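You operate a simulated robot arm through the tools that you are given. There is no shell and no other tool. Be economical: measure what you need, move in short steps, check, and stop when the job is done.

Carry out the task below with a simulated two-armed robot. There is one attempt and no reset: what you move stays moved.

## Task
Try the pull-cord switch: trip its arm, set it again and turn the reset knob home.
Fine: hold the switch for each move; the tried switch goes to the ready bay.

Only the result counts: the job must be done as asked and must still hold three seconds after the hand-in. Knocking over, shifting, dropping, spilling or breaking anything else fails it.

## Robot
Two 7-joint arms with two-finger parallel grippers on one trunk, on a base that drives. Base frame: it is fixed to the floor where the robot stands at the start and does not move with it; the origin is under the middle of the robot, x ahead of it, y to its left, z up. Readings come in mm, degrees, newtons and seconds.
The left shoulder is at the start at [70, 163, 1120], the right one opposite. With the tool pointing down near the work surface each hand reaches from about 380 to 880 mm from the robot's upright axis, wherever it stands, measured 20 degrees to its own side. Places, roughly: cable gland [900, 300, 1600]; cord arm [500, 0, 900]; ready bay [500, -500, 800]; reset knob [500, 100, 800]; terminal lid latch [900, 200, 1700]. Payload 3.43 kg a hand.
The tool frame of a hand sits at the grasp point between the pads (the TCP): z along the fingers, y along the line on which they close. The tips reach 34 mm beyond it. Largest opening 128 mm; finger width 24, thickness 12; the body of the gripper, 48 by 130 mm, starts 96 mm behind the TCP.
Orientation is that of the tool frame in the base frame, as a unit quaternion [x, y, z, w]. With the fingers straight down and closing along the base's y, the tool's x points along the base's -x, its y along +y and its z along -z.

## Interface
- The arms move only by the tool apply_moves. It takes "left_increments", "right_increments" or both (then of equal length, played together; a hand with none holds still); each is a list of rows, each a list of 7 numbers: the turn, a rotation vector about the base's x, y, z in units of 5 degrees (1.0 is 5 degrees), then the shift along the base's x, y, z in units of 30 mm (1.0 is 30 mm), then the gripper command, from -1 (shut) to 1 (fully open), values between in proportion. In form: [[rx, ry, rz, x, y, z, hand], ...]. A call has 1 to 12 rows; each row shifts and turns the commanded pose from where the row before left it. A call with a number of a shift or a turn outside -1 to 1 is refused whole. Rows are played at 5 a second. More than 50 mm and 8.6 degrees between two rows, or a gripper value outside its range, and nothing of the call is played. Where a pose cannot be reached the arm comes as near as it can. A force on the tool above 40 N (or 10 N above the force at the start of the call, whichever is more), or a blocked arm, ends the call early, and 0.2 s more pass. The fingers move at their own pace (about 153 mm/s each) and stop on an object; they squeeze with about 28 N. The grip force told is the motor's: it shows also when the fingers shut on nothing. Time passes only in rows, and 0.2 s behind the last, so rows that do not move let the fingers close. The reply holds the time, the measured pose of the TCP, the force on the tool along the base axes, the opening and the grip force, in the units named above and with some noise, with the torque about the TCP (base axes, N m) and any sound that the robot's microphone picked up, and new pictures: "views" is both (left out), scene, wrist or none (wrist: the cameras of the hands that moved).
- Cameras (640 x 400 px; columns grow to the right, rows downward): "scene" is now at [139, -15.7, 1349.5]; the picture's right is [-0.17, -0.98, 0.00], its down [-0.55, 0.10, -0.83] and it looks along [0.82, -0.14, -0.56] (base axes); focal length 267 px, centre (320, 200). "left" rides on the left gripper at [76, 11, -160] in its tool frame; the picture's right is [-0.15, 0.99, 0.00], its down [-0.88, -0.13, -0.46] and it looks along [-0.45, -0.07, 0.89] (tool axes); focal length 234 px, centre (320, 200). "right" rides on the right gripper at [76, -11, -160] in its tool frame; the picture's right is [0.15, 0.99, 0.00], its down [-0.88, 0.13, -0.46] and it looks along [-0.45, 0.07, 0.89] (tool axes); focal length 234 px, centre (320, 200). There is no depth. A picture from a camera that has moved, and an enlarged one, comes with that camera's place and axes in the base frame and with its lens.
- move_column(by): slides the trunk up (or, below 0, down) by that many mm; the arms and the scene camera ride with it, the base frame stays. It gives what a move gives, with no picture.
- drive_base(legs): drives the robot by 1 to 6 legs, each [ahead, left, turn to the left] in mm, mm and degrees, along the robot's own axes; the way and the turn of a leg run together, so that a leg with both is an arc; at most 1500 mm and 180 degrees a leg. The arms and the cameras ride along, it lands a little off, and it stops where it bumps. It gives what a move gives, and a new picture of the scene camera.
- head_to(pan, tilt): turns the head with the scene camera to pan (to the left, within 86 degrees either way) and tilt (down, from -29 to 69), counted from straight ahead of the robot. It gives what a move gives, and a new picture of the scene camera.
- zoom(camera, box): a new picture of the part [left, top, right, bottom] of that camera's present view, enlarged. No time passes.
- job_done(): hands the job in; it is judged then, once.

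Work in short steps. Places have to be worked out from the pictures, the camera data and where the tool is seen: move nearer, look again, correct. Check each grasp and each placing, and mend what went wrong. You have 120 turns and 260 pictures in all, those below and enlarged ones among them. Open the grippers and draw the arms clear of the work before you hand the job in, unless the task says otherwise; then end with one line.

The tools are called after "Emit:" as name(argument=value, ...) on one line, values as JSON. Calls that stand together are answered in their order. apply_moves: Moves the arms, as the interface text tells. Its arguments: {"type":"object","properties":{"left_increments":{"type":"array","items":{"type":"array","items":{"type":"number"}}},"right_increments":{"type":"array","items":{"type":"array","items":{"type":"number"}}},"views":{"type":"string","enum":["both","scene","wrist","none"]}},"required":[]} The other tools are called the same way: move_column (by) slides the trunk up or down; drive_base (legs) drives the base; head_to (pan, tilt) turns the head that bears the scene camera; zoom (camera, box) takes an enlarged picture of a part of a camera's view; job_done () hands the job in.

At the start:

```text
t: 0.0
left_eef_pos: [669.0, 253.8, 1166.0]
left_orientation: [0.0, 1.0, -0.001, 0.0]
left_wrist_force: [-0.1, -0.4, -0.4]
left_ft_torque: [-0.02, 0.0, 0.02]
left_gripper_width: 128.1
left_finger_force: 0.0
right_eef_pos: [470.4, -307.0, 1134.2]
right_orientation: [0.0, 1.0, 0.001, 0.0]
right_wrist_force: [-0.4, -0.1, 0.3]
right_ft_torque: [0.03, 0.0, -0.02]
right_gripper_width: 128.2
right_finger_force: 0.1
trunk travel left (down, up): [-600.0, 340.0]
robot x, y, heading: [-1.4, -0.2, -0.0]
head pan, tilt: [-9.9, 34.0]
```

scene: 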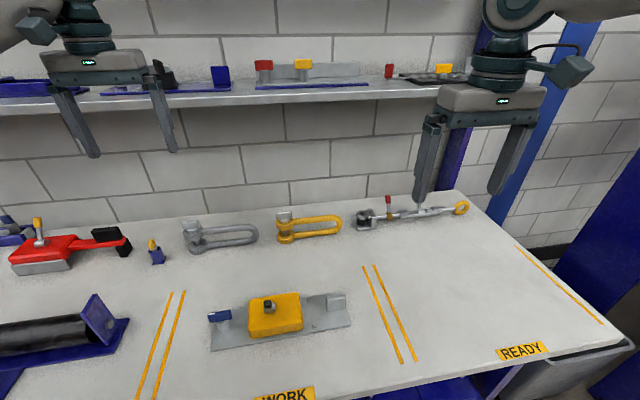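
right: 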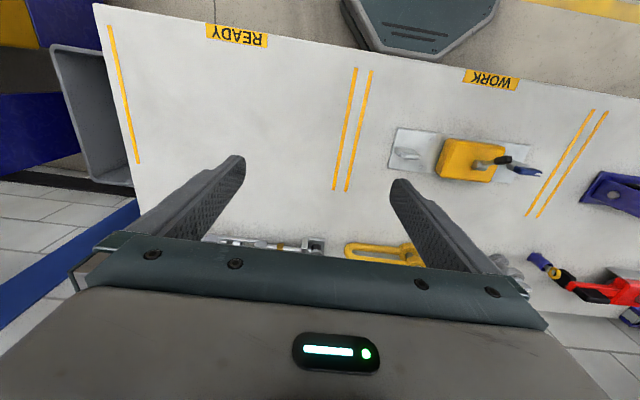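
left: 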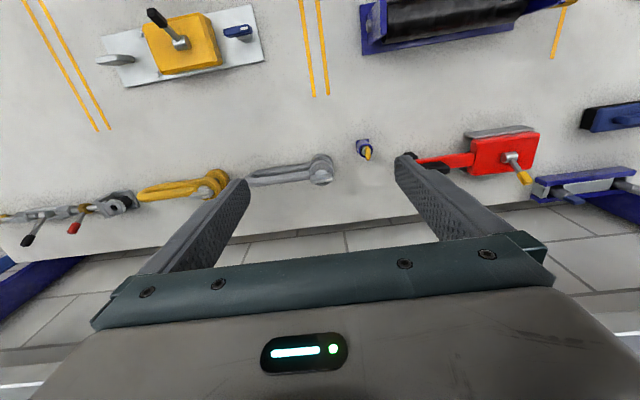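

The yellow switch on a plate stands in the WORK area. I zoom in to see its parts.

Emit:
zoom(camera="scene", box=[190, 270, 370, 382])

Emit:
zoom(camera="left", box=[80, 0, 280, 125])

Emit:
zoom(camera="right", box=[370, 100, 570, 225])

```text
3.56 times, centred on (280, 326) of scene
camera zoom: at [139.0, -15.7, 1349.5], right [-0.17, -0.98, 0.0], down [-0.55, 0.1, -0.83], along [0.82, -0.14, -0.56], focal length 949 px, centre (462, -248)
```

zoom: 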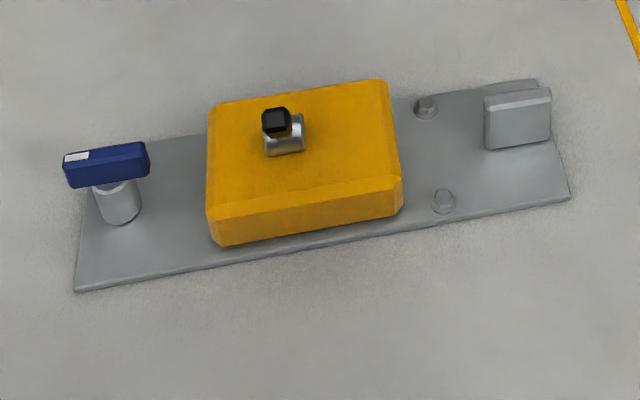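

```text
3.20 times, centred on (180, 62) of left
camera zoom: at [594.0, 263.5, 1325.9], right [0.15, 0.99, 0.0], down [0.88, -0.13, 0.46], along [0.45, -0.07, -0.89], focal length 749 px, centre (768, 640)
```

zoom: 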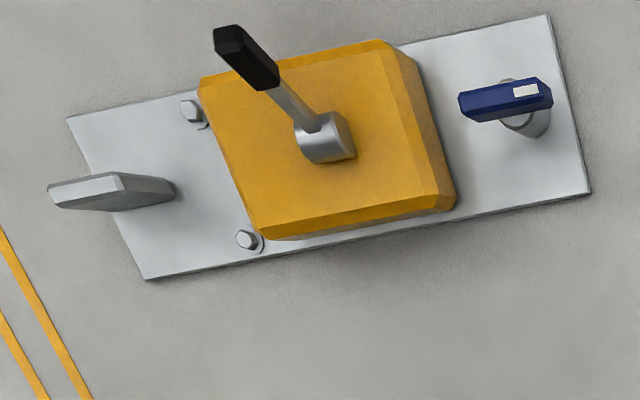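

```text
3.20 times, centred on (470, 162) of right
camera zoom: at [395.6, -317.9, 1293.1], right [-0.15, 0.99, 0.0], down [0.88, 0.13, 0.46], along [0.45, 0.07, -0.89], focal length 749 px, centre (-160, 320)
```

zoom: 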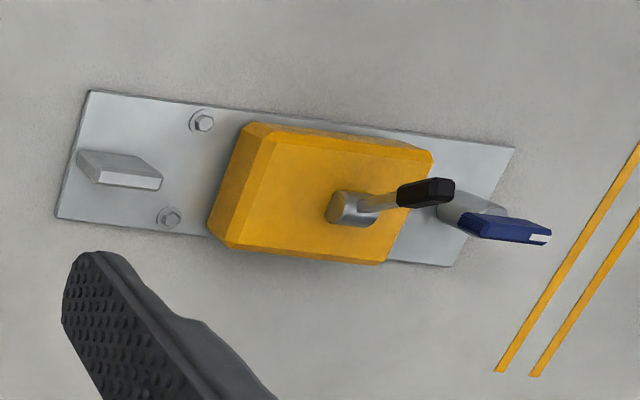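

Estimated: plate x 454–549, y −141…157; grip fin near [504,−117]; lever tip [470,28,885] with hub [500,30,834]; knob post [499,136]. I turn the right hand by 90° and bring it above the fin.

Emit:
apply_moves(right_increments=[[0, 0, 1, 0.063, 0.352, -0.333, 1], [0, 0, 1, 0.063, 0.352, -0.333, 1], [0, 0, 1, 0.063, 0.352, -0.333, 1], [0, 0, 1, 0.063, 0.352, -0.333, 1], [0, 0, 1, 0.063, 0.352, -0.333, 1], [0, 0, 1, 0.063, 0.352, -0.333, 1], [0, 0, 1, 0.063, 0.352, -0.333, 1], [0, 0, 1, 0.063, 0.352, -0.333, 1], [0, 0, 1, 0.063, 0.352, -0.333, 1]], views="none")

Emit:
apply_moves(right_increments=[[0, 0, 1, 0.063, 0.352, -0.333, 1], [0, 0, 1, 0.063, 0.352, -0.333, 1], [0, 0, 1, 0.063, 0.352, -0.333, 1], [0, 0, 1, 0.063, 0.352, -0.333, 1], [0, 0, 1, 0.063, 0.352, -0.333, 1], [0, 0, 1, 0.063, 0.352, -0.333, 1], [0, 0, 1, 0.063, 0.352, -0.333, 1], [0, 0, 1, 0.063, 0.352, -0.333, 1], [0, 0, 1, 0.063, 0.352, -0.333, 1]], views="both")

```text
t: 2.0
left_eef_pos: [670.6, 253.9, 1165.5]
left_orientation: [0.0, 1.0, 0.0, -0.001]
left_wrist_force: [0.7, 0.4, -0.3]
left_ft_torque: [-0.01, 0.01, 0.0]
left_gripper_width: 128.0
left_finger_force: 0.0
right_eef_pos: [486.7, -212.1, 1043.8]
right_orientation: [-0.383, 0.924, 0.001, 0.0]
right_wrist_force: [0.2, 1.4, 0.7]
right_ft_torque: [0.01, 0.05, 0.03]
right_gripper_width: 127.9
right_finger_force: 0.0
trunk travel left (down, up): [-600.0, 340.0]
robot x, y, heading: [-0.9, -1.4, -0.1]
head pan, tilt: [-9.9, 34.0]
```

```text
t: 4.0
left_eef_pos: [668.9, 253.2, 1167.7]
left_orientation: [0.0, 1.0, 0.0, -0.001]
left_wrist_force: [0.5, -0.2, -0.5]
left_ft_torque: [-0.03, -0.01, 0.0]
left_gripper_width: 128.0
left_finger_force: 0.0
right_eef_pos: [411.5, -117.6, 949.0]
right_orientation: [-0.704, 0.711, -0.003, 0.004]
right_wrist_force: [-0.7, 0.3, 0.5]
right_ft_torque: [-0.02, -0.01, 0.04]
right_gripper_width: 128.3
right_finger_force: 0.2
right hand out of reach, approached as far as the arm can: row 6, 7, 8, 9
trunk travel left (down, up): [-600.0, 340.0]
robot x, y, heading: [-2.3, 0.9, 0.1]
head pan, tilt: [-9.9, 34.0]
camera scene: at [138.5, -15.3, 1349.6], right [-0.17, -0.98, 0.0], down [-0.55, 0.1, -0.83], along [0.82, -0.14, -0.56], focal length 267 px, centre (320, 200)
camera right: at [421.3, -194.0, 1109.2], right [-0.99, -0.14, -0.01], down [-0.13, 0.88, 0.46], along [-0.06, 0.45, -0.89], focal length 234 px, centre (320, 200)
```

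scene: 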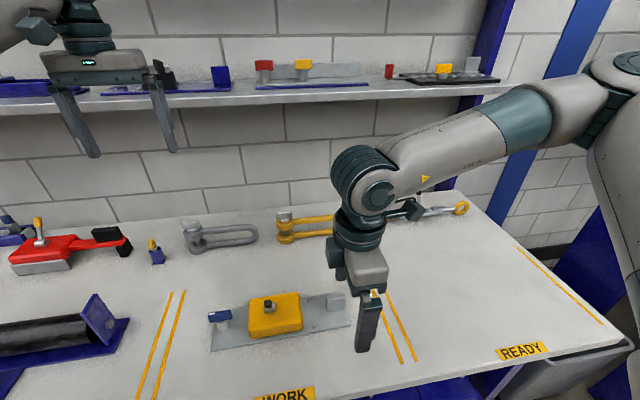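
right: 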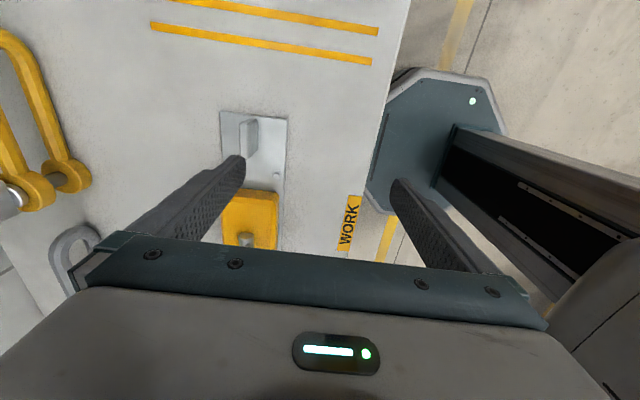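

The hand stopped at x=411, short of the goal. I try whether it can just shift ahead at this orientation.

Emit:
apply_moves(right_increments=[[0, 0, 0, 0.5, 0, 0, 1], [0, 0, 0, 0.5, 0, 0, 1], [0, 0, 0, 0.5, 0, 0, 1], [0, 0, 0, 0.5, 0, 0, 1]], views="none")

```text
t: 5.0
left_eef_pos: [669.8, 253.1, 1166.5]
left_orientation: [0.0, 1.0, 0.0, 0.0]
left_wrist_force: [0.0, 0.3, 0.5]
left_ft_torque: [-0.02, 0.02, 0.02]
left_gripper_width: 128.0
left_finger_force: 0.1
right_eef_pos: [410.8, -118.2, 950.7]
right_orientation: [-0.704, 0.71, -0.003, 0.004]
right_wrist_force: [-0.2, -0.3, -0.4]
right_ft_torque: [0.01, 0.0, -0.02]
right_gripper_width: 128.1
right_finger_force: 0.0
right hand out of reach, approached as far as the arm can: row 1, 2, 3, 4
trunk travel left (down, up): [-600.0, 340.0]
robot x, y, heading: [1.0, 0.1, -0.1]
head pan, tilt: [-9.9, 34.0]
```

It sits at a joint limit here. I turn the wrist the other way (to −90°) instead, raised a little.

Emit:
apply_moves(right_increments=[[0, 0, -1, 0, -0.4, 0.2, 1], [0, 0, -1, 0, -0.4, 0.2, 1], [0, 0, -1, 0, -0.4, 0.2, 1], [0, 0, -1, 0, -0.4, 0.2, 1], [0, 0, -1, 0, -0.4, 0.2, 1], [0, 0, -1, 0, 0, 0, 1], [0, 0, -1, 0, 0, 0, 1], [0, 0, -1, 0, 0, 0, 1], [0, 0, -1, 0, 0, 0, 1], [0, 0, -1, 0, 0, 0, 1], [0, 0, -1, 0, 0, 0, 1], [0, 0, -1, 0, 0, 0, 1]], views="none")

Emit:
apply_moves(right_increments=[[0, 0, -1, 0, 0, 0, 1], [0, 0, -1, 0, 0, 0, 1], [0, 0, -1, 0, 0, 0, 1], [0, 0, -1, 0, 0, 0, 1], [0, 0, -1, 0, 0, 0, 1], [0, 0, -1, 0, 0, 0, 1], [0, 0, -1, 0, 0, 0, 1], [0, 0, -1, 0, 0, 0, 1], [0, 0, -1, 0, 0, 0, 1], [0, 0, -1, 0, 0, 0, 1], [0, 0, -1, 0, 0, 0, 1], [0, 0, -1, 0, 0, 0, 1]], views="none")

```text
t: 7.6
left_eef_pos: [670.0, 252.5, 1165.5]
left_orientation: [0.0, 1.0, 0.0, 0.0]
left_wrist_force: [0.0, 0.2, -0.2]
left_ft_torque: [0.0, -0.02, -0.01]
left_gripper_width: 128.1
left_finger_force: 0.1
right_eef_pos: [412.7, -179.7, 980.5]
right_orientation: [-0.258, 0.966, 0.001, 0.001]
right_wrist_force: [0.0, 0.5, 1.2]
right_ft_torque: [0.02, 0.03, 0.03]
right_gripper_width: 128.0
right_finger_force: 0.0
trunk travel left (down, up): [-600.0, 340.0]
robot x, y, heading: [-0.2, 0.8, 0.0]
head pan, tilt: [-9.9, 34.0]
```

```text
t: 10.2
left_eef_pos: [670.4, 252.5, 1166.2]
left_orientation: [0.0, 1.0, -0.001, 0.0]
left_wrist_force: [1.2, -0.2, -0.7]
left_ft_torque: [0.0, 0.0, -0.04]
left_gripper_width: 128.1
left_finger_force: 0.0
right_eef_pos: [412.0, -179.6, 981.0]
right_orientation: [0.259, 0.966, 0.0, 0.0]
right_wrist_force: [-0.2, 0.4, 0.1]
right_ft_torque: [0.02, -0.02, 0.01]
right_gripper_width: 128.2
right_finger_force: 0.1
trunk travel left (down, up): [-600.0, 340.0]
robot x, y, heading: [-1.7, 4.1, -0.0]
head pan, tilt: [-9.9, 34.0]
```

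Commands reset to the reached pose, and the heading is now −30°. I turn 60° more while moving to x≈504, y≈−117, z≈960.

Emit:
apply_moves(right_increments=[[0, 0, -1, 0.256, 0.17, -0.055, 1], [0, 0, -1, 0.256, 0.17, -0.055, 1], [0, 0, -1, 0.256, 0.17, -0.055, 1], [0, 0, -1, 0.256, 0.17, -0.055, 1], [0, 0, -1, 0.256, 0.17, -0.055, 1], [0, 0, -1, 0.256, 0.17, -0.055, 1], [0, 0, -1, 0.256, 0.17, -0.055, 1], [0, 0, -1, 0.256, 0.17, -0.055, 1], [0, 0, -1, 0.256, 0.17, -0.055, 1], [0, 0, -1, 0.256, 0.17, -0.055, 1], [0, 0, -1, 0.256, 0.17, -0.055, 1], [0, 0, -1, 0.256, 0.17, -0.055, 1]], views="both")

```text
t: 12.8
left_eef_pos: [670.7, 252.6, 1166.9]
left_orientation: [0.001, 1.0, -0.001, 0.0]
left_wrist_force: [0.1, -0.4, -0.7]
left_ft_torque: [0.0, 0.01, -0.03]
left_gripper_width: 128.0
left_finger_force: 0.1
right_eef_pos: [502.4, -125.8, 962.1]
right_orientation: [0.707, 0.707, 0.001, 0.0]
right_wrist_force: [0.0, 0.1, -0.2]
right_ft_torque: [-0.04, 0.0, -0.02]
right_gripper_width: 128.2
right_finger_force: 0.1
right hand out of reach, approached as far as the arm can: row 12
trunk travel left (down, up): [-600.0, 340.0]
robot x, y, heading: [2.6, 0.4, -0.3]
head pan, tilt: [-9.9, 34.0]
camera scene: at [138.9, -15.7, 1349.5], right [-0.17, -0.98, 0.0], down [-0.55, 0.1, -0.83], along [0.82, -0.14, -0.56], focal length 267 px, centre (320, 200)
camera right: at [492.1, -50.8, 1121.4], right [0.99, 0.15, 0.0], down [0.13, -0.88, 0.45], along [0.07, -0.45, -0.89], focal length 234 px, centre (320, 200)
```

scene: 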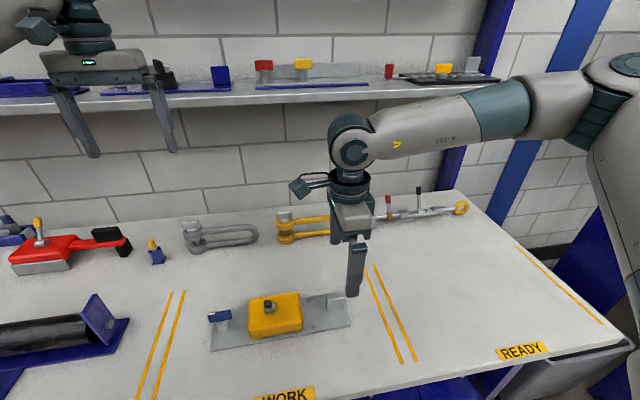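
right: 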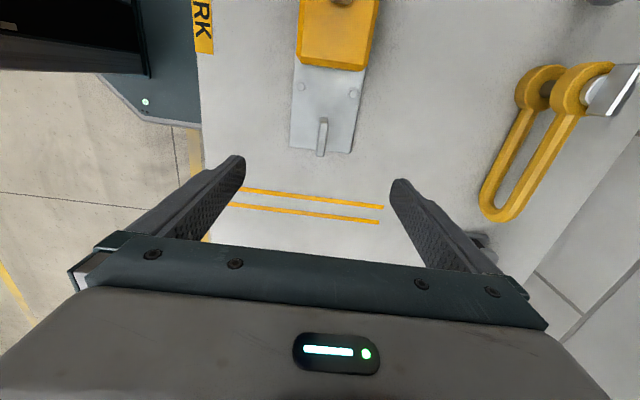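

Fin measured at x≈505, y −137…−95. I lower the right hand over it with the fingers straddling in x.

Emit:
apply_moves(right_increments=[[0, 0, 0, 0.05, 0, -0.7, 1], [0, 0, 0, 0.05, 0, -0.7, 1], [0, 0, 0, 0, 0, -0.7, 1], [0, 0, 0, 0, 0, -0.7, 1], [0, 0, 0, 0, 0.1, -0.7, 1], [0, 0, 0, 0, 0.1, -0.5, 1]], views="both")

```text
t: 14.2
left_eef_pos: [670.0, 252.4, 1166.2]
left_orientation: [0.0, 1.0, 0.0, 0.0]
left_wrist_force: [-0.3, 0.7, -0.3]
left_ft_torque: [-0.02, 0.04, -0.02]
left_gripper_width: 127.9
left_finger_force: 0.0
right_eef_pos: [495.0, -162.1, 859.3]
right_orientation: [0.707, 0.707, 0.001, 0.0]
right_wrist_force: [0.0, 0.7, -0.1]
right_ft_torque: [-0.01, -0.02, -0.02]
right_gripper_width: 127.9
right_finger_force: 0.0
right hand out of reach, approached as far as the arm can: row 1, 2, 3, 4, 5, 6
trunk travel left (down, up): [-600.0, 340.0]
robot x, y, heading: [-3.6, 0.4, 0.2]
head pan, tilt: [-9.9, 34.0]
camera scene: at [139.1, -15.8, 1349.5], right [-0.17, -0.98, 0.0], down [-0.55, 0.1, -0.83], along [0.82, -0.14, -0.56], focal length 267 px, centre (320, 200)
camera right: at [484.0, -85.5, 1018.6], right [0.99, 0.15, 0.0], down [0.13, -0.88, 0.45], along [0.07, -0.45, -0.89], focal length 234 px, centre (320, 200)
```

scene: 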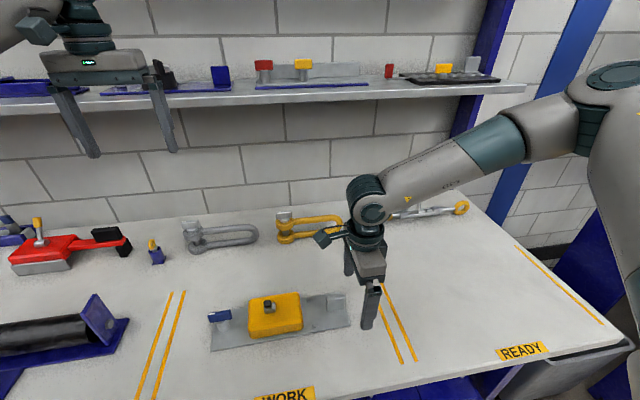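
right: 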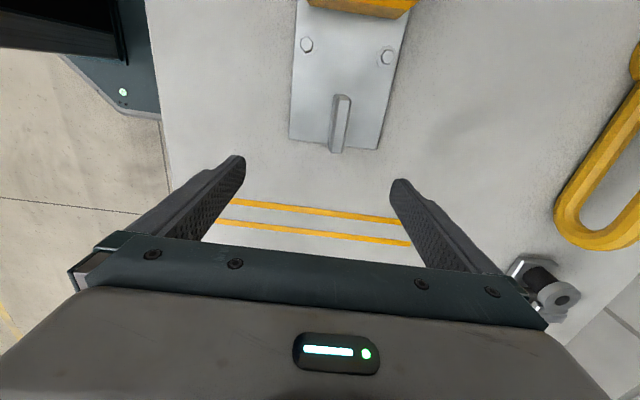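

The wrist limit binds here; with the robot further left it will ease. I raise the right hand clear and drive 130 mm left.

Emit:
apply_moves(right_increments=[[0, 0, 0, 0, -0.5, 1, 1], [0, 0, 0, 0, -0.5, 1, 1], [0, 0, 0, 0, -0.5, 1, 1], [0, 0, 0, 0, -0.5, 1, 1], [0, 0, 0, 0, -0.5, 1, 1]], views="none")

Emit:
drive_base(legs=[[0, 130, 0]])

```text
t: 15.4
left_eef_pos: [668.9, 254.2, 1166.2]
left_orientation: [0.0, 1.0, 0.0, 0.0]
left_wrist_force: [0.8, -0.1, -0.3]
left_ft_torque: [0.01, -0.01, 0.01]
left_gripper_width: 128.3
left_finger_force: 0.1
right_eef_pos: [493.8, -237.7, 1011.9]
right_orientation: [0.707, 0.707, 0.001, 0.0]
right_wrist_force: [1.2, -0.9, 0.8]
right_ft_torque: [-0.01, 0.0, 0.01]
right_gripper_width: 128.1
right_finger_force: 0.0
trunk travel left (down, up): [-600.0, 340.0]
robot x, y, heading: [-1.6, 0.2, -0.1]
head pan, tilt: [-9.9, 34.0]
```

```text
t: 16.7
left_eef_pos: [670.2, 382.1, 1165.9]
left_orientation: [0.0, 1.0, 0.0, 0.001]
left_wrist_force: [0.0, -0.4, 0.1]
left_ft_torque: [0.0, 0.03, 0.01]
left_gripper_width: 128.0
left_finger_force: 0.0
right_eef_pos: [493.8, -107.3, 1010.9]
right_orientation: [0.707, 0.707, 0.001, 0.0]
right_wrist_force: [-0.1, -0.4, -0.6]
right_ft_torque: [0.0, -0.02, -0.04]
right_gripper_width: 128.1
right_finger_force: 0.1
trunk travel left (down, up): [-600.0, 340.0]
robot x, y, heading: [1.0, 128.2, -0.0]
head pan, tilt: [-9.9, 34.0]
camera scene: at [139.1, 113.8, 1349.5], right [-0.17, -0.98, 0.0], down [-0.55, 0.1, -0.83], along [0.82, -0.14, -0.56], focal length 267 px, centre (320, 200)
```

scene: 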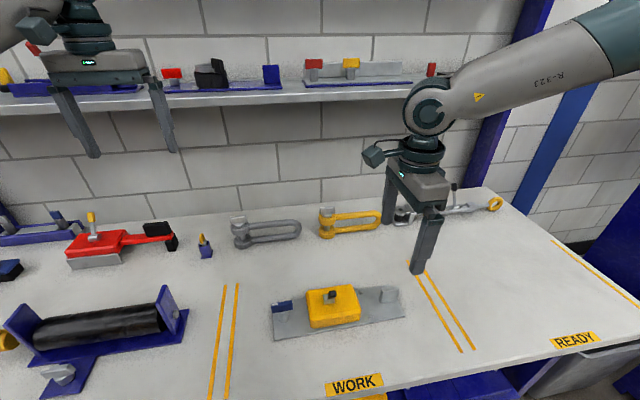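

Now I lower towards [505, −118, 855].

Emit:
apply_moves(right_increments=[[0, 0, 0, 0.18, -0.18, -0.85, 1], [0, 0, 0, 0.18, -0.18, -0.85, 1], [0, 0, 0, 0, 0, -0.85, 1], [0, 0, 0, 0, 0, -0.85, 1], [0, 0, 0, 0, 0, -0.85, 1], [0, 0, 0, 0, 0, -0.85, 1]], views="both")

```text
t: 18.1
left_eef_pos: [670.3, 382.0, 1166.2]
left_orientation: [0.0, 1.0, 0.0, -0.001]
left_wrist_force: [0.7, 0.1, -0.3]
left_ft_torque: [0.0, 0.03, 0.0]
left_gripper_width: 127.9
left_finger_force: 0.1
right_eef_pos: [504.1, -116.5, 857.1]
right_orientation: [0.707, 0.707, 0.0, 0.001]
right_wrist_force: [0.0, -0.2, -0.2]
right_ft_torque: [0.01, -0.01, -0.02]
right_gripper_width: 127.9
right_finger_force: 0.1
trunk travel left (down, up): [-600.0, 340.0]
robot x, y, heading: [-5.4, 129.9, -0.1]
head pan, tilt: [-9.9, 34.0]
camera scene: at [139.9, 114.1, 1349.4], right [-0.17, -0.98, 0.0], down [-0.55, 0.1, -0.83], along [0.82, -0.14, -0.56], focal length 267 px, centre (320, 200)
camera right: at [495.0, -40.6, 1016.6], right [0.99, 0.15, 0.0], down [0.13, -0.88, 0.46], along [0.07, -0.45, -0.89], focal length 234 px, centre (320, 200)
```

scene: 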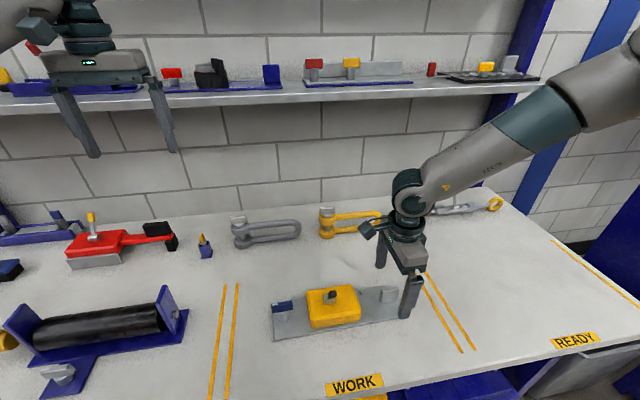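
right: 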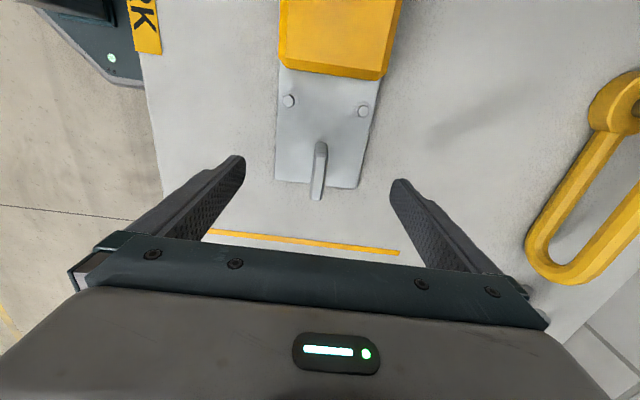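

Fin centred between the fingers. I lower to z≈823 and look.

Emit:
apply_moves(right_increments=[[0, 0, 0, 0, 0, -0.6, 1], [0, 0, 0, 0, 0, -0.5, 1]], views="wrist")

Emit:
zoom(camera="scene", box=[260, 240, 452, 360])

```text
t: 18.7
left_eef_pos: [670.3, 382.3, 1166.6]
left_orientation: [0.0, 1.0, 0.0, 0.0]
left_wrist_force: [-0.2, -0.8, -0.1]
left_ft_torque: [0.03, -0.01, 0.01]
left_gripper_width: 128.0
left_finger_force: 0.1
right_eef_pos: [504.8, -117.5, 824.7]
right_orientation: [0.707, 0.707, 0.001, 0.0]
right_wrist_force: [0.2, -0.5, 0.0]
right_ft_torque: [-0.01, 0.0, -0.01]
right_gripper_width: 128.4
right_finger_force: 0.1
trunk travel left (down, up): [-600.0, 340.0]
robot x, y, heading: [-1.2, 126.7, -0.0]
head pan, tilt: [-9.9, 34.0]
camera right: at [494.5, -41.5, 983.7], right [0.99, 0.15, 0.0], down [0.13, -0.88, 0.46], along [0.07, -0.45, -0.89], focal length 234 px, centre (320, 200)
```

right: 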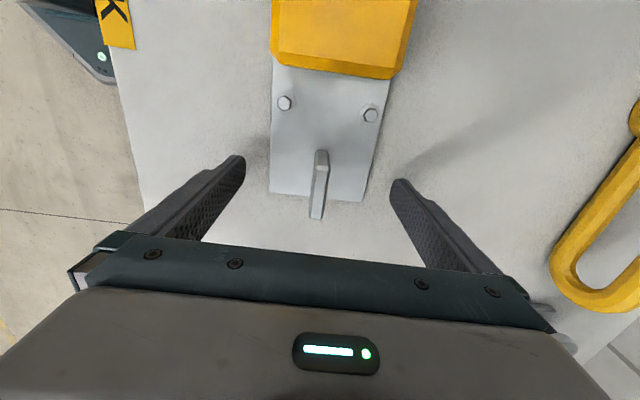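

```text
3.33 times, centred on (356, 300) of scene
camera zoom: at [139.3, 114.3, 1349.5], right [-0.17, -0.98, 0.0], down [-0.55, 0.1, -0.83], along [0.82, -0.14, -0.56], focal length 890 px, centre (200, -133)
```

zoom: 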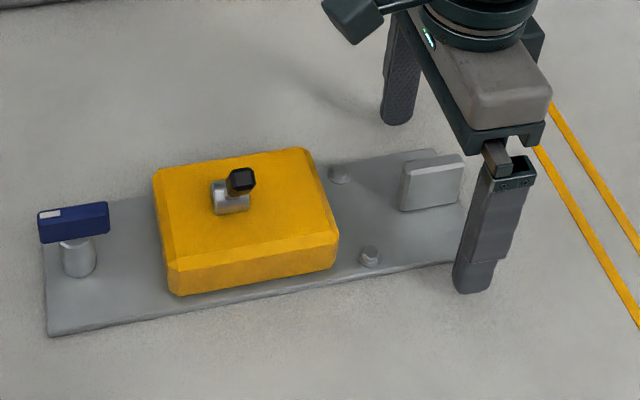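

Fingers straddle the fin and are in line (fin ≈[503,−119]). Close.

Emit:
apply_moves(right_increments=[[0, 0, 0, 0, 0, 0, 0], [0, 0, 0, 0, 0, 0, -0.5], [0, 0, 0, 0, 0, 0, -1], [0, 0, 0, 0, 0, 0, -1], [0, 0, 0, 0, 0, 0, -1]], views="both")

```text
t: 19.9
left_eef_pos: [668.9, 382.4, 1167.0]
left_orientation: [-0.001, 1.0, -0.001, 0.0]
left_wrist_force: [0.2, 0.4, -0.3]
left_ft_torque: [0.05, -0.02, -0.04]
left_gripper_width: 128.3
left_finger_force: 0.0
right_eef_pos: [504.2, -117.3, 824.2]
right_orientation: [0.707, 0.707, 0.0, 0.0]
right_wrist_force: [-0.7, 0.3, 0.2]
right_ft_torque: [0.16, -0.15, 0.31]
right_gripper_width: 11.6
right_finger_force: 28.3
trunk travel left (down, up): [-600.0, 340.0]
robot x, y, heading: [-2.2, 132.0, -0.1]
head pan, tilt: [-9.9, 34.0]
camera scene: at [138.9, 114.5, 1349.5], right [-0.17, -0.98, 0.0], down [-0.55, 0.1, -0.83], along [0.82, -0.14, -0.56], focal length 267 px, centre (320, 200)
camera right: at [494.1, -41.2, 984.2], right [0.99, 0.15, 0.0], down [0.13, -0.88, 0.46], along [0.07, -0.45, -0.89], focal length 234 px, centre (320, 200)
```

scene: 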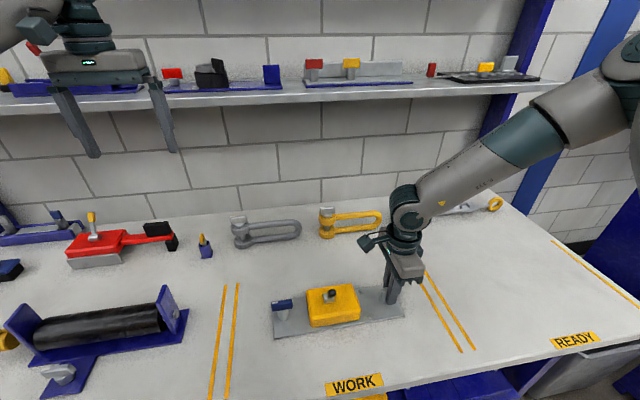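
right: 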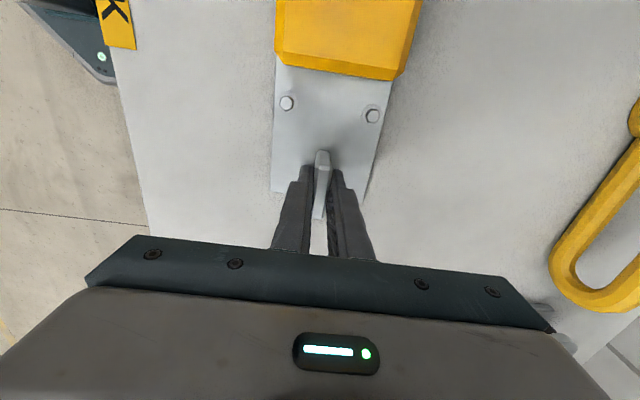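

The fin is held (11.6 mm, 28 N). Now I bring the left hand, turning to −90° yaw, above the lever, part one.

Emit:
apply_moves(left_increments=[[0, 0, -1, -0.35, -0.4, 0, 1], [0, 0, -1, -0.35, -0.4, 0, 1], [0, 0, -1, -0.35, -0.4, 0, 1], [0, 0, -1, -0.35, -0.4, 0, 1], [0, 0, -1, -0.35, -0.4, 0, 1], [0, 0, -1, -0.35, -0.4, 0, 1], [0, 0, -1, -0.35, -0.4, -0.2, 1], [0, 0, -1, -0.35, -0.4, -0.2, 1], [0, 0, -1, -0.35, -0.4, -0.2, 1], [0, 0, -1, -0.35, -0.4, -0.2, 1], [0, 0, -1, -0.35, -0.4, -0.2, 1], [0, 0, -1, -0.35, -0.4, -0.2, 1]], views="none")

Emit:
apply_moves(left_increments=[[0, 0, -1, -0.35, -0.4, -0.4, 1], [0, 0, -1, -0.35, -0.4, -0.4, 1], [0, 0, -1, -0.35, -0.4, -0.4, 1], [0, 0, -1, -0.35, -0.4, -0.4, 1], [0, 0, -1, -0.35, -0.4, -0.4, 1], [0, 0, -1, -0.2, -0.4, -0.4, 1]], views="both")

```text
t: 22.5
left_eef_pos: [543.4, 237.8, 1131.5]
left_orientation: [0.501, 0.866, 0.0, 0.001]
left_wrist_force: [-0.2, -0.2, 0.8]
left_ft_torque: [0.0, -0.05, 0.01]
left_gripper_width: 127.8
left_finger_force: 0.0
right_eef_pos: [503.7, -119.1, 825.1]
right_orientation: [0.707, 0.707, 0.0, 0.0]
right_wrist_force: [-0.8, -1.8, 0.7]
right_ft_torque: [0.33, -0.14, 0.11]
right_gripper_width: 11.5
right_finger_force: 27.8
trunk travel left (down, up): [-600.0, 340.0]
robot x, y, heading: [-0.0, 133.3, 0.2]
head pan, tilt: [-9.9, 34.0]
```

```text
t: 23.9
left_eef_pos: [479.4, 167.1, 1056.8]
left_orientation: [0.706, 0.708, 0.0, 0.0]
left_wrist_force: [-0.8, -0.2, 0.2]
left_ft_torque: [-0.01, 0.03, 0.0]
left_gripper_width: 128.2
left_finger_force: 0.0
left hand out of reach, approached as far as the arm can: row 6
right_eef_pos: [504.9, -117.9, 825.1]
right_orientation: [0.707, 0.707, 0.0, 0.0]
right_wrist_force: [-1.2, -1.5, 0.6]
right_ft_torque: [0.32, -0.1, 0.16]
right_gripper_width: 11.7
right_finger_force: 27.9
trunk travel left (down, up): [-600.0, 340.0]
robot x, y, heading: [-1.1, 131.9, -0.0]
head pan, tilt: [-9.9, 34.0]
camera scene: at [138.8, 114.2, 1349.5], right [-0.17, -0.99, 0.0], down [-0.55, 0.1, -0.83], along [0.82, -0.14, -0.56], focal length 267 px, centre (320, 200)
camera left: at [491.0, 241.3, 1216.7], right [0.99, -0.14, 0.0], down [-0.13, -0.88, 0.46], along [-0.07, -0.45, -0.89], focal length 234 px, centre (320, 200)
```

scene: 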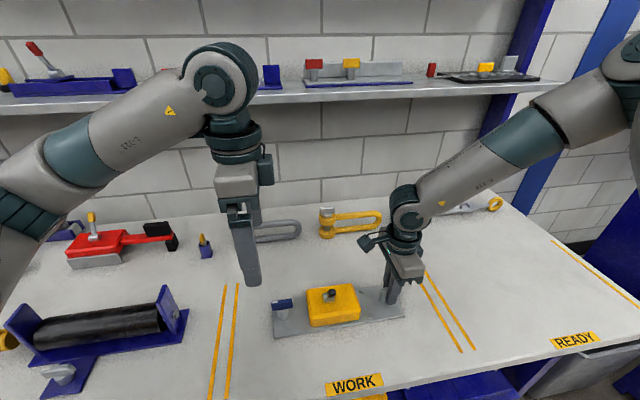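
left: 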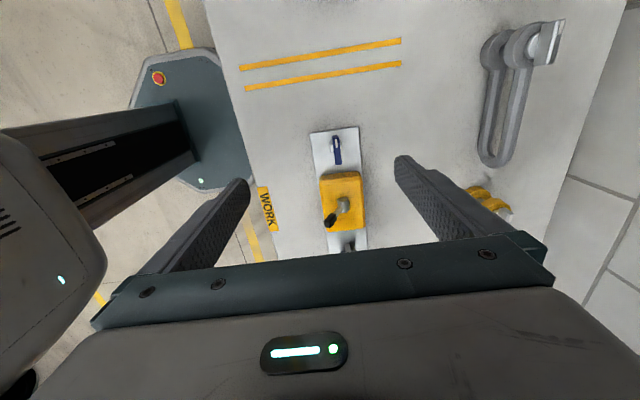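

The left wrist can't take −90° this far right. I turn it back to yaw 0, where I can grip the lever handle between pads closing along y.

Emit:
apply_moves(left_increments=[[0, 0, 1, 0, 0, 0, 1], [0, 0, 1, 0, 0, 0, 1], [0, 0, 1, 0, 0, 0, 1], [0, 0, 1, 0, 0, 0, 1], [0, 0, 1, 0, 0, 0, 1], [0, 0, 1, 0, 0, 0, 1], [0, 0, 1, 0, 0, 0, 1], [0, 0, 1, 0, 0, 0, 1], [0, 0, 1, 0, 0, 0, 1], [0, 0, 1, 0, 0, 0, 1], [0, 0, 1, 0, 0, 0, 1], [0, 0, 1, 0, 0, 0, 1]], views="none")

Emit:
apply_moves(left_increments=[[0, 0, 1, -0.1, -0.2, 0, 1], [0, 0, 1, -0.1, -0.2, 0, 1], [0, 0, 1, -0.1, -0.2, 0, 1], [0, 0, 1, -0.1, -0.2, 0, 1], [0, 0, 1, -0.1, -0.2, 0, 1], [0, 0, 1, -0.1, -0.2, 0, 1], [-1, 0, 0, 0, -0.5, -0.4, 0.3], [-1, 0, 0, 0, -0.5, -0.4, 0.3], [-1, 0, 0, 0, -0.5, -0.4, 0.3], [-1, 0, 0, 0, -0.5, -0.4, 0.3]], views="both")

```text
t: 26.5
left_eef_pos: [480.6, 166.8, 1058.3]
left_orientation: [0.258, 0.966, 0.0, 0.001]
left_wrist_force: [0.1, -0.2, 0.3]
left_ft_torque: [0.03, 0.01, 0.0]
left_gripper_width: 128.0
left_finger_force: 0.1
right_eef_pos: [504.5, -116.9, 825.9]
right_orientation: [0.708, 0.707, -0.001, -0.001]
right_wrist_force: [-0.7, -0.8, 3.4]
right_ft_torque: [-0.04, 0.1, 0.13]
right_gripper_width: 11.8
right_finger_force: 28.1
trunk travel left (down, up): [-600.0, 340.0]
robot x, y, heading: [0.5, 134.1, -0.2]
head pan, tilt: [-9.9, 34.0]
```

```text
t: 28.7
left_eef_pos: [461.9, 69.3, 1010.2]
left_orientation: [0.001, 0.985, -0.174, 0.0]
left_wrist_force: [-0.6, 0.1, -0.2]
left_ft_torque: [0.0, 0.01, -0.02]
left_gripper_width: 83.0
left_finger_force: 0.2
right_eef_pos: [504.1, -118.2, 824.9]
right_orientation: [0.707, 0.707, 0.0, 0.0]
right_wrist_force: [0.0, -0.2, 1.7]
right_ft_torque: [-0.08, 0.13, 0.08]
right_gripper_width: 11.6
right_finger_force: 27.8
trunk travel left (down, up): [-600.0, 340.0]
robot x, y, heading: [-1.6, 127.1, 0.1]
head pan, tilt: [-9.9, 34.0]
camera scene: at [139.0, 114.4, 1349.5], right [-0.17, -0.98, 0.0], down [-0.55, 0.1, -0.83], along [0.82, -0.14, -0.56], focal length 267 px, centre (320, 200)
camera left: at [385.8, 134.4, 1155.5], right [0.15, 0.93, -0.34], down [0.88, 0.03, 0.47], along [0.45, -0.37, -0.81], focal length 234 px, centre (320, 200)
```

scene: 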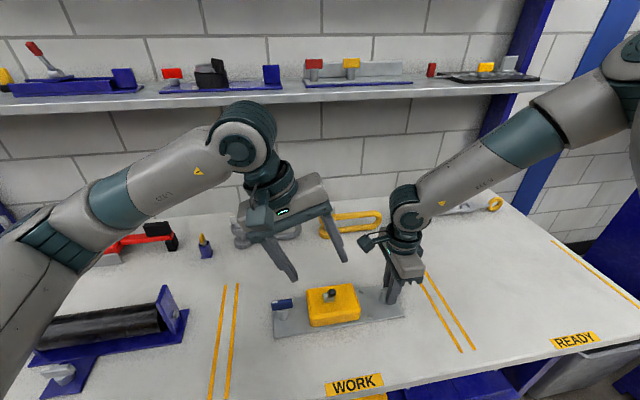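
left: 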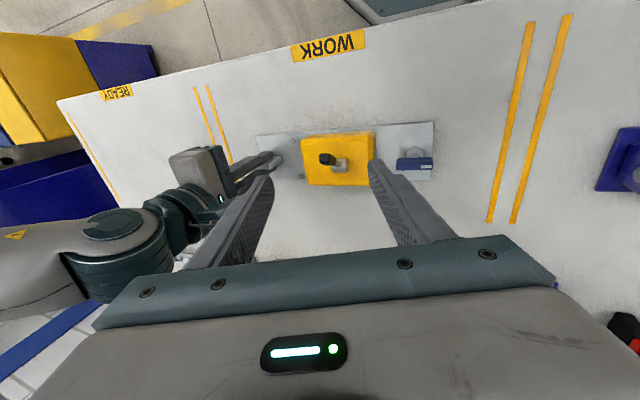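

I zoom in on the switch from this view.

Emit:
zoom(camera="left", box=[240, 100, 448, 230])

Emit:
zoom(camera="scene", box=[262, 270, 374, 340])

```text
3.08 times, centred on (344, 165) of left
camera zoom: at [385.8, 134.4, 1155.5], right [0.15, 0.93, -0.34], down [0.88, 0.03, 0.47], along [0.45, -0.37, -0.81], focal length 720 px, centre (246, 308)
```

zoom: 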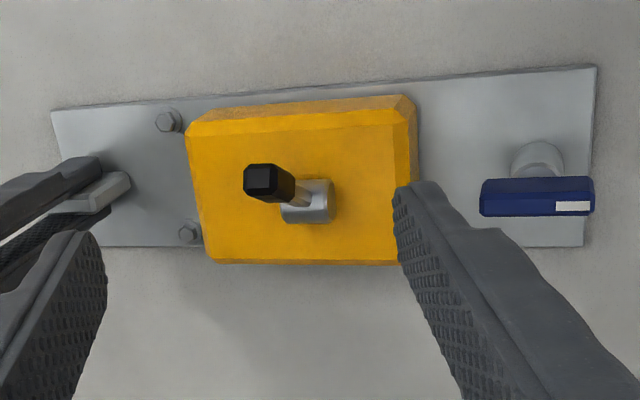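

```text
5.71 times, centred on (318, 305) of scene
camera zoom: at [139.0, 114.4, 1349.5], right [-0.17, -0.98, 0.0], down [-0.55, 0.1, -0.83], along [0.82, -0.14, -0.56], focal length 1526 px, centre (331, -400)
```

zoom: 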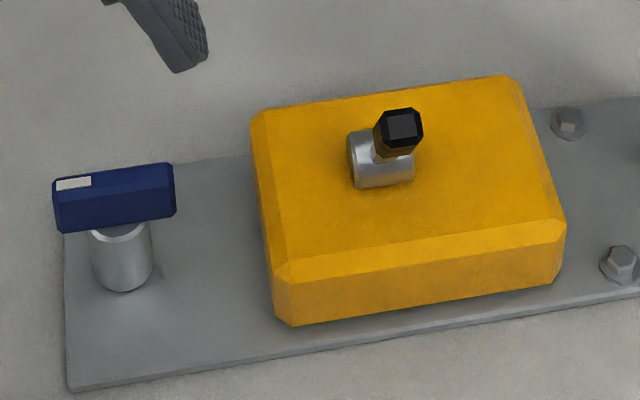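

Refined: lever tip [475,30,889], hub [503,30,834], axis along y; knob bar centre [502,134,835]. I'll shut the left fingers and place them on the near (−x) side of the lever to push it ahead.

Emit:
apply_moves(left_increments=[[0, 0, 0, -0.4, -0.3, -0.4, -1], [0, 0, 0, -0.4, -0.3, -0.4, -1], [0, 0, 0, 0, -0.3, -0.7, -1], [0, 0, 0, 0, -0.2, -0.7, -1], [0, 0, 0, 0, 0, -0.8, -1], [0, 0, 0, 0, 0, -0.85, -1]], views="both")

```text
t: 30.1
left_eef_pos: [438.7, 34.4, 893.8]
left_orientation: [0.001, 0.985, -0.173, 0.0]
left_wrist_force: [-0.3, 0.4, 0.3]
left_ft_torque: [-0.01, 0.0, 0.01]
left_gripper_width: 0.0
left_finger_force: 27.8
right_eef_pos: [504.2, -117.9, 824.2]
right_orientation: [0.708, 0.706, 0.0, 0.0]
right_wrist_force: [-0.5, 1.2, 0.3]
right_ft_torque: [-0.13, 0.1, 0.08]
right_gripper_width: 11.6
right_finger_force: 28.0
trunk travel left (down, up): [-600.0, 340.0]
robot x, y, heading: [1.3, 132.7, 0.2]
head pan, tilt: [-9.9, 34.0]
camera scene: at [139.0, 114.5, 1349.5], right [-0.17, -0.98, 0.0], down [-0.55, 0.1, -0.83], along [0.82, -0.14, -0.56], focal length 267 px, centre (320, 200)
camera left: at [363.2, 99.8, 1040.4], right [0.15, 0.93, -0.34], down [0.88, 0.03, 0.47], along [0.45, -0.37, -0.81], focal length 234 px, centre (320, 200)
```

scene: 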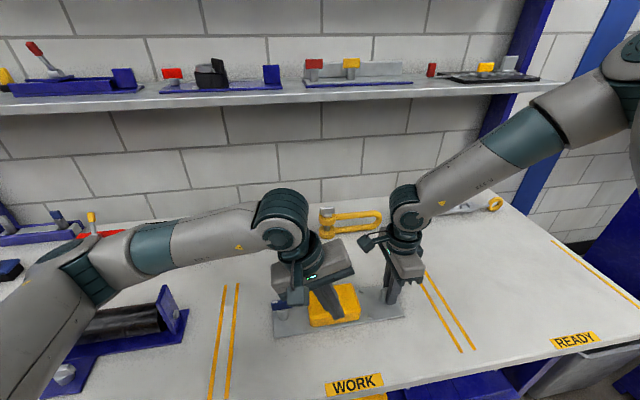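
left: 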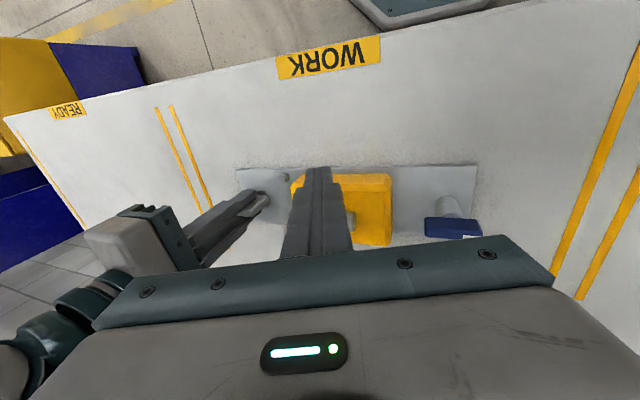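

I push ahead in small steps, watching the force.

Emit:
apply_moves(left_increments=[[0, 0, 0, 0.25, 0, 0, -1], [0, 0, 0, 0.25, 0, 0, -1], [0, 0, 0, 0.2, 0, 0, -1], [0, 0, 0, 0.2, 0, 0, -1], [0, 0, 0, 0.2, 0, 0, -1]], views="scene")

Emit:
zoom(camera="left", box=[230, 120, 486, 280])

```text
t: 31.3
left_eef_pos: [470.3, 36.2, 894.4]
left_orientation: [-0.001, 0.985, -0.173, 0.0]
left_wrist_force: [-1.5, -0.1, 0.3]
left_ft_torque: [0.01, -0.04, -0.02]
left_gripper_width: 0.0
left_finger_force: 28.1
right_eef_pos: [506.9, -118.5, 824.9]
right_orientation: [0.707, 0.708, -0.001, 0.0]
right_wrist_force: [2.9, -1.3, 2.3]
right_ft_torque: [0.21, -0.05, -0.59]
right_gripper_width: 11.6
right_finger_force: 28.0
trunk travel left (down, up): [-600.0, 340.0]
robot x, y, heading: [-0.6, 126.1, -0.1]
head pan, tilt: [-9.9, 34.0]
camera scene: at [139.0, 114.2, 1349.5], right [-0.17, -0.98, 0.0], down [-0.55, 0.1, -0.83], along [0.82, -0.14, -0.56], focal length 267 px, centre (320, 200)
```

scene: 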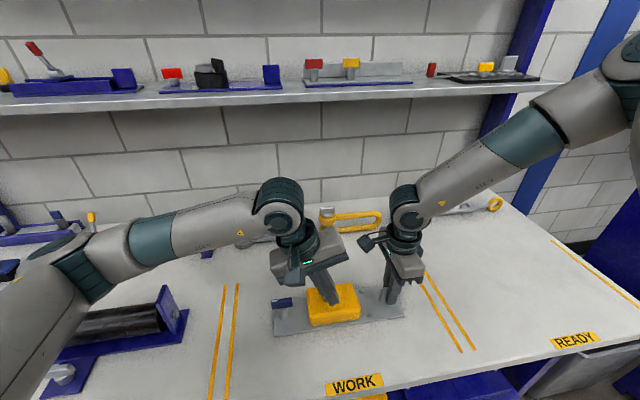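

```text
2.50 times, centred on (358, 200) of left
camera zoom: at [395.0, 100.7, 1040.7], right [0.15, 0.93, -0.34], down [0.88, 0.03, 0.47], along [0.45, -0.37, -0.81], focal length 585 px, centre (225, 200)
```

zoom: 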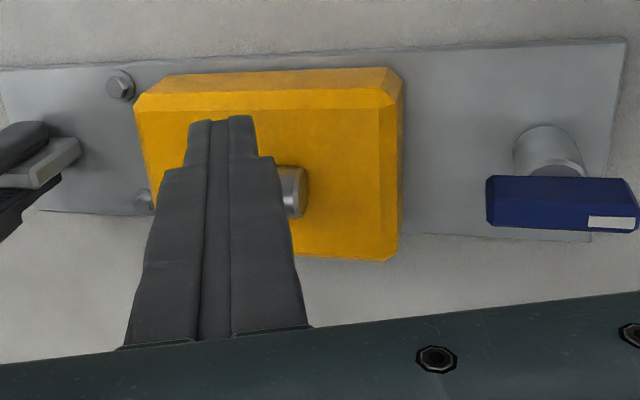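

The lever gives lightly (right hand feels ~3 N). I push on.

Emit:
apply_moves(left_increments=[[0, 0, 0, 0.25, 0, 0, -1], [0, 0, 0, 0.25, 0, 0, -1], [0, 0, 0, 0.25, 0, 0, -1], [0, 0, 0, 0.25, 0, 0, -1], [0, 0, 0, 0.25, 0, 0, -1]], views="scene")

Emit:
zoom(camera="scene", box=[262, 260, 406, 350])

```text
t: 32.5
left_eef_pos: [508.1, 36.7, 894.1]
left_orientation: [0.001, 0.985, -0.174, 0.0]
left_wrist_force: [-7.2, 0.5, 0.8]
left_ft_torque: [0.15, 0.19, -0.1]
left_gripper_width: 0.0
left_finger_force: 28.2
right_eef_pos: [505.9, -115.9, 825.5]
right_orientation: [0.707, 0.707, 0.002, 0.001]
right_wrist_force: [5.9, -1.0, 0.4]
right_ft_torque: [0.44, -0.01, -0.77]
right_gripper_width: 14.7
right_finger_force: 27.7
trunk travel left (down, up): [-600.0, 340.0]
robot x, y, heading: [-3.7, 132.1, 0.1]
head pan, tilt: [-9.9, 34.0]
camera scene: at [139.0, 114.3, 1349.5], right [-0.17, -0.98, 0.0], down [-0.55, 0.1, -0.83], along [0.82, -0.14, -0.56], focal length 267 px, centre (320, 200)
```

scene: 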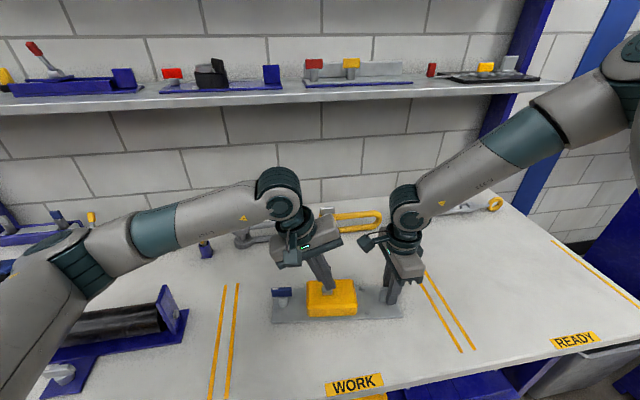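

```text
4.44 times, centred on (334, 305) of scene
camera zoom: at [139.0, 114.3, 1349.5], right [-0.17, -0.98, 0.0], down [-0.55, 0.1, -0.83], along [0.82, -0.14, -0.56], focal length 1187 px, centre (258, -267)
```

zoom: 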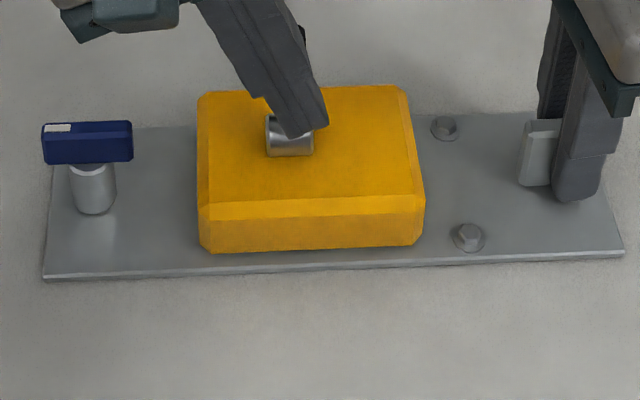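

The plate turned slightly in the grip (width 14.7), so the lever may have met its stop. I back off and look.

Emit:
apply_moves(left_increments=[[0, 0, 0, -0.5, 0, 0, -1], [0, 0, 0, -1, 0, 0, -1], [0, 0, 0, -1, 0, 0, -1], [0, 0, 0, 0, 1, 0.5, -1], [0, 0, 0, 0, 1, 0.5, -1]], views="wrist")

Emit:
zoom(camera="scene", box=[262, 260, 406, 350])

Emit:
zoom(camera="left", box=[190, 120, 446, 280])

```text
t: 33.7
left_eef_pos: [434.6, 96.1, 924.0]
left_orientation: [0.0, 0.985, -0.174, 0.001]
left_wrist_force: [-0.2, 0.5, 1.3]
left_ft_torque: [-0.04, 0.01, 0.03]
left_gripper_width: 0.1
left_finger_force: 27.6
right_eef_pos: [504.4, -116.6, 824.5]
right_orientation: [0.707, 0.707, 0.0, 0.001]
right_wrist_force: [-2.3, 1.8, 2.6]
right_ft_torque: [-0.41, -0.05, -0.05]
right_gripper_width: 11.8
right_finger_force: 28.2
trunk travel left (down, up): [-600.0, 340.0]
robot x, y, heading: [-1.8, 128.8, 0.0]
head pan, tilt: [-9.9, 34.0]
camera left: at [358.2, 161.6, 1069.0], right [0.15, 0.93, -0.34], down [0.88, 0.03, 0.47], along [0.45, -0.37, -0.81], focal length 234 px, centre (320, 200)
```

left: 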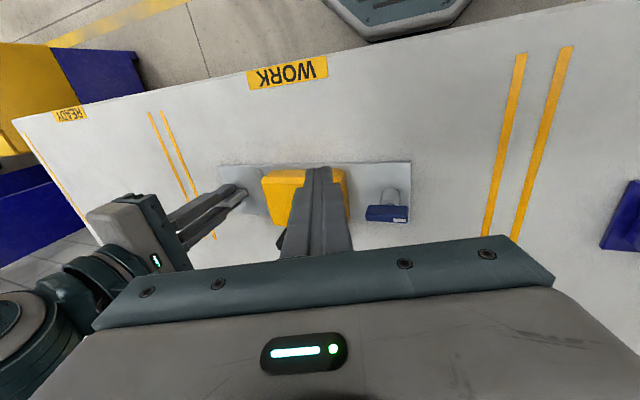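

```text
4.44 times, centred on (334, 305) of scene
camera zoom: at [138.7, 115.0, 1349.4], right [-0.17, -0.98, 0.0], down [-0.55, 0.1, -0.83], along [0.82, -0.14, -0.56], focal length 1187 px, centre (258, -267)
```

zoom: 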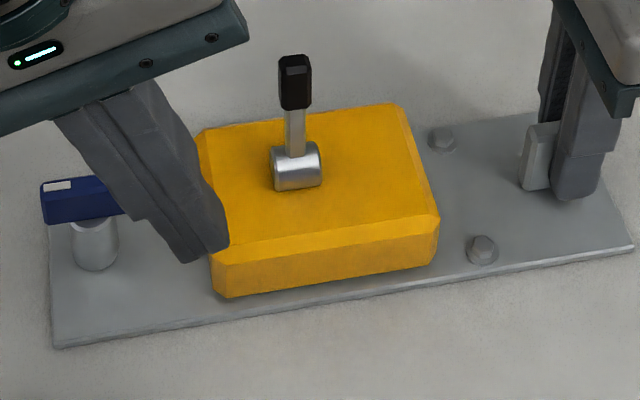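

```text
2.50 times, centred on (318, 200) of left
camera zoom: at [358.2, 161.6, 1069.0], right [0.15, 0.93, -0.34], down [0.88, 0.03, 0.47], along [0.45, -0.37, -0.81], focal length 585 px, centre (325, 200)
```

zoom: 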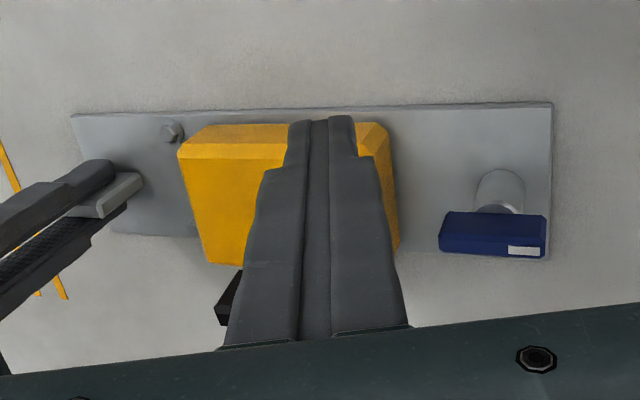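

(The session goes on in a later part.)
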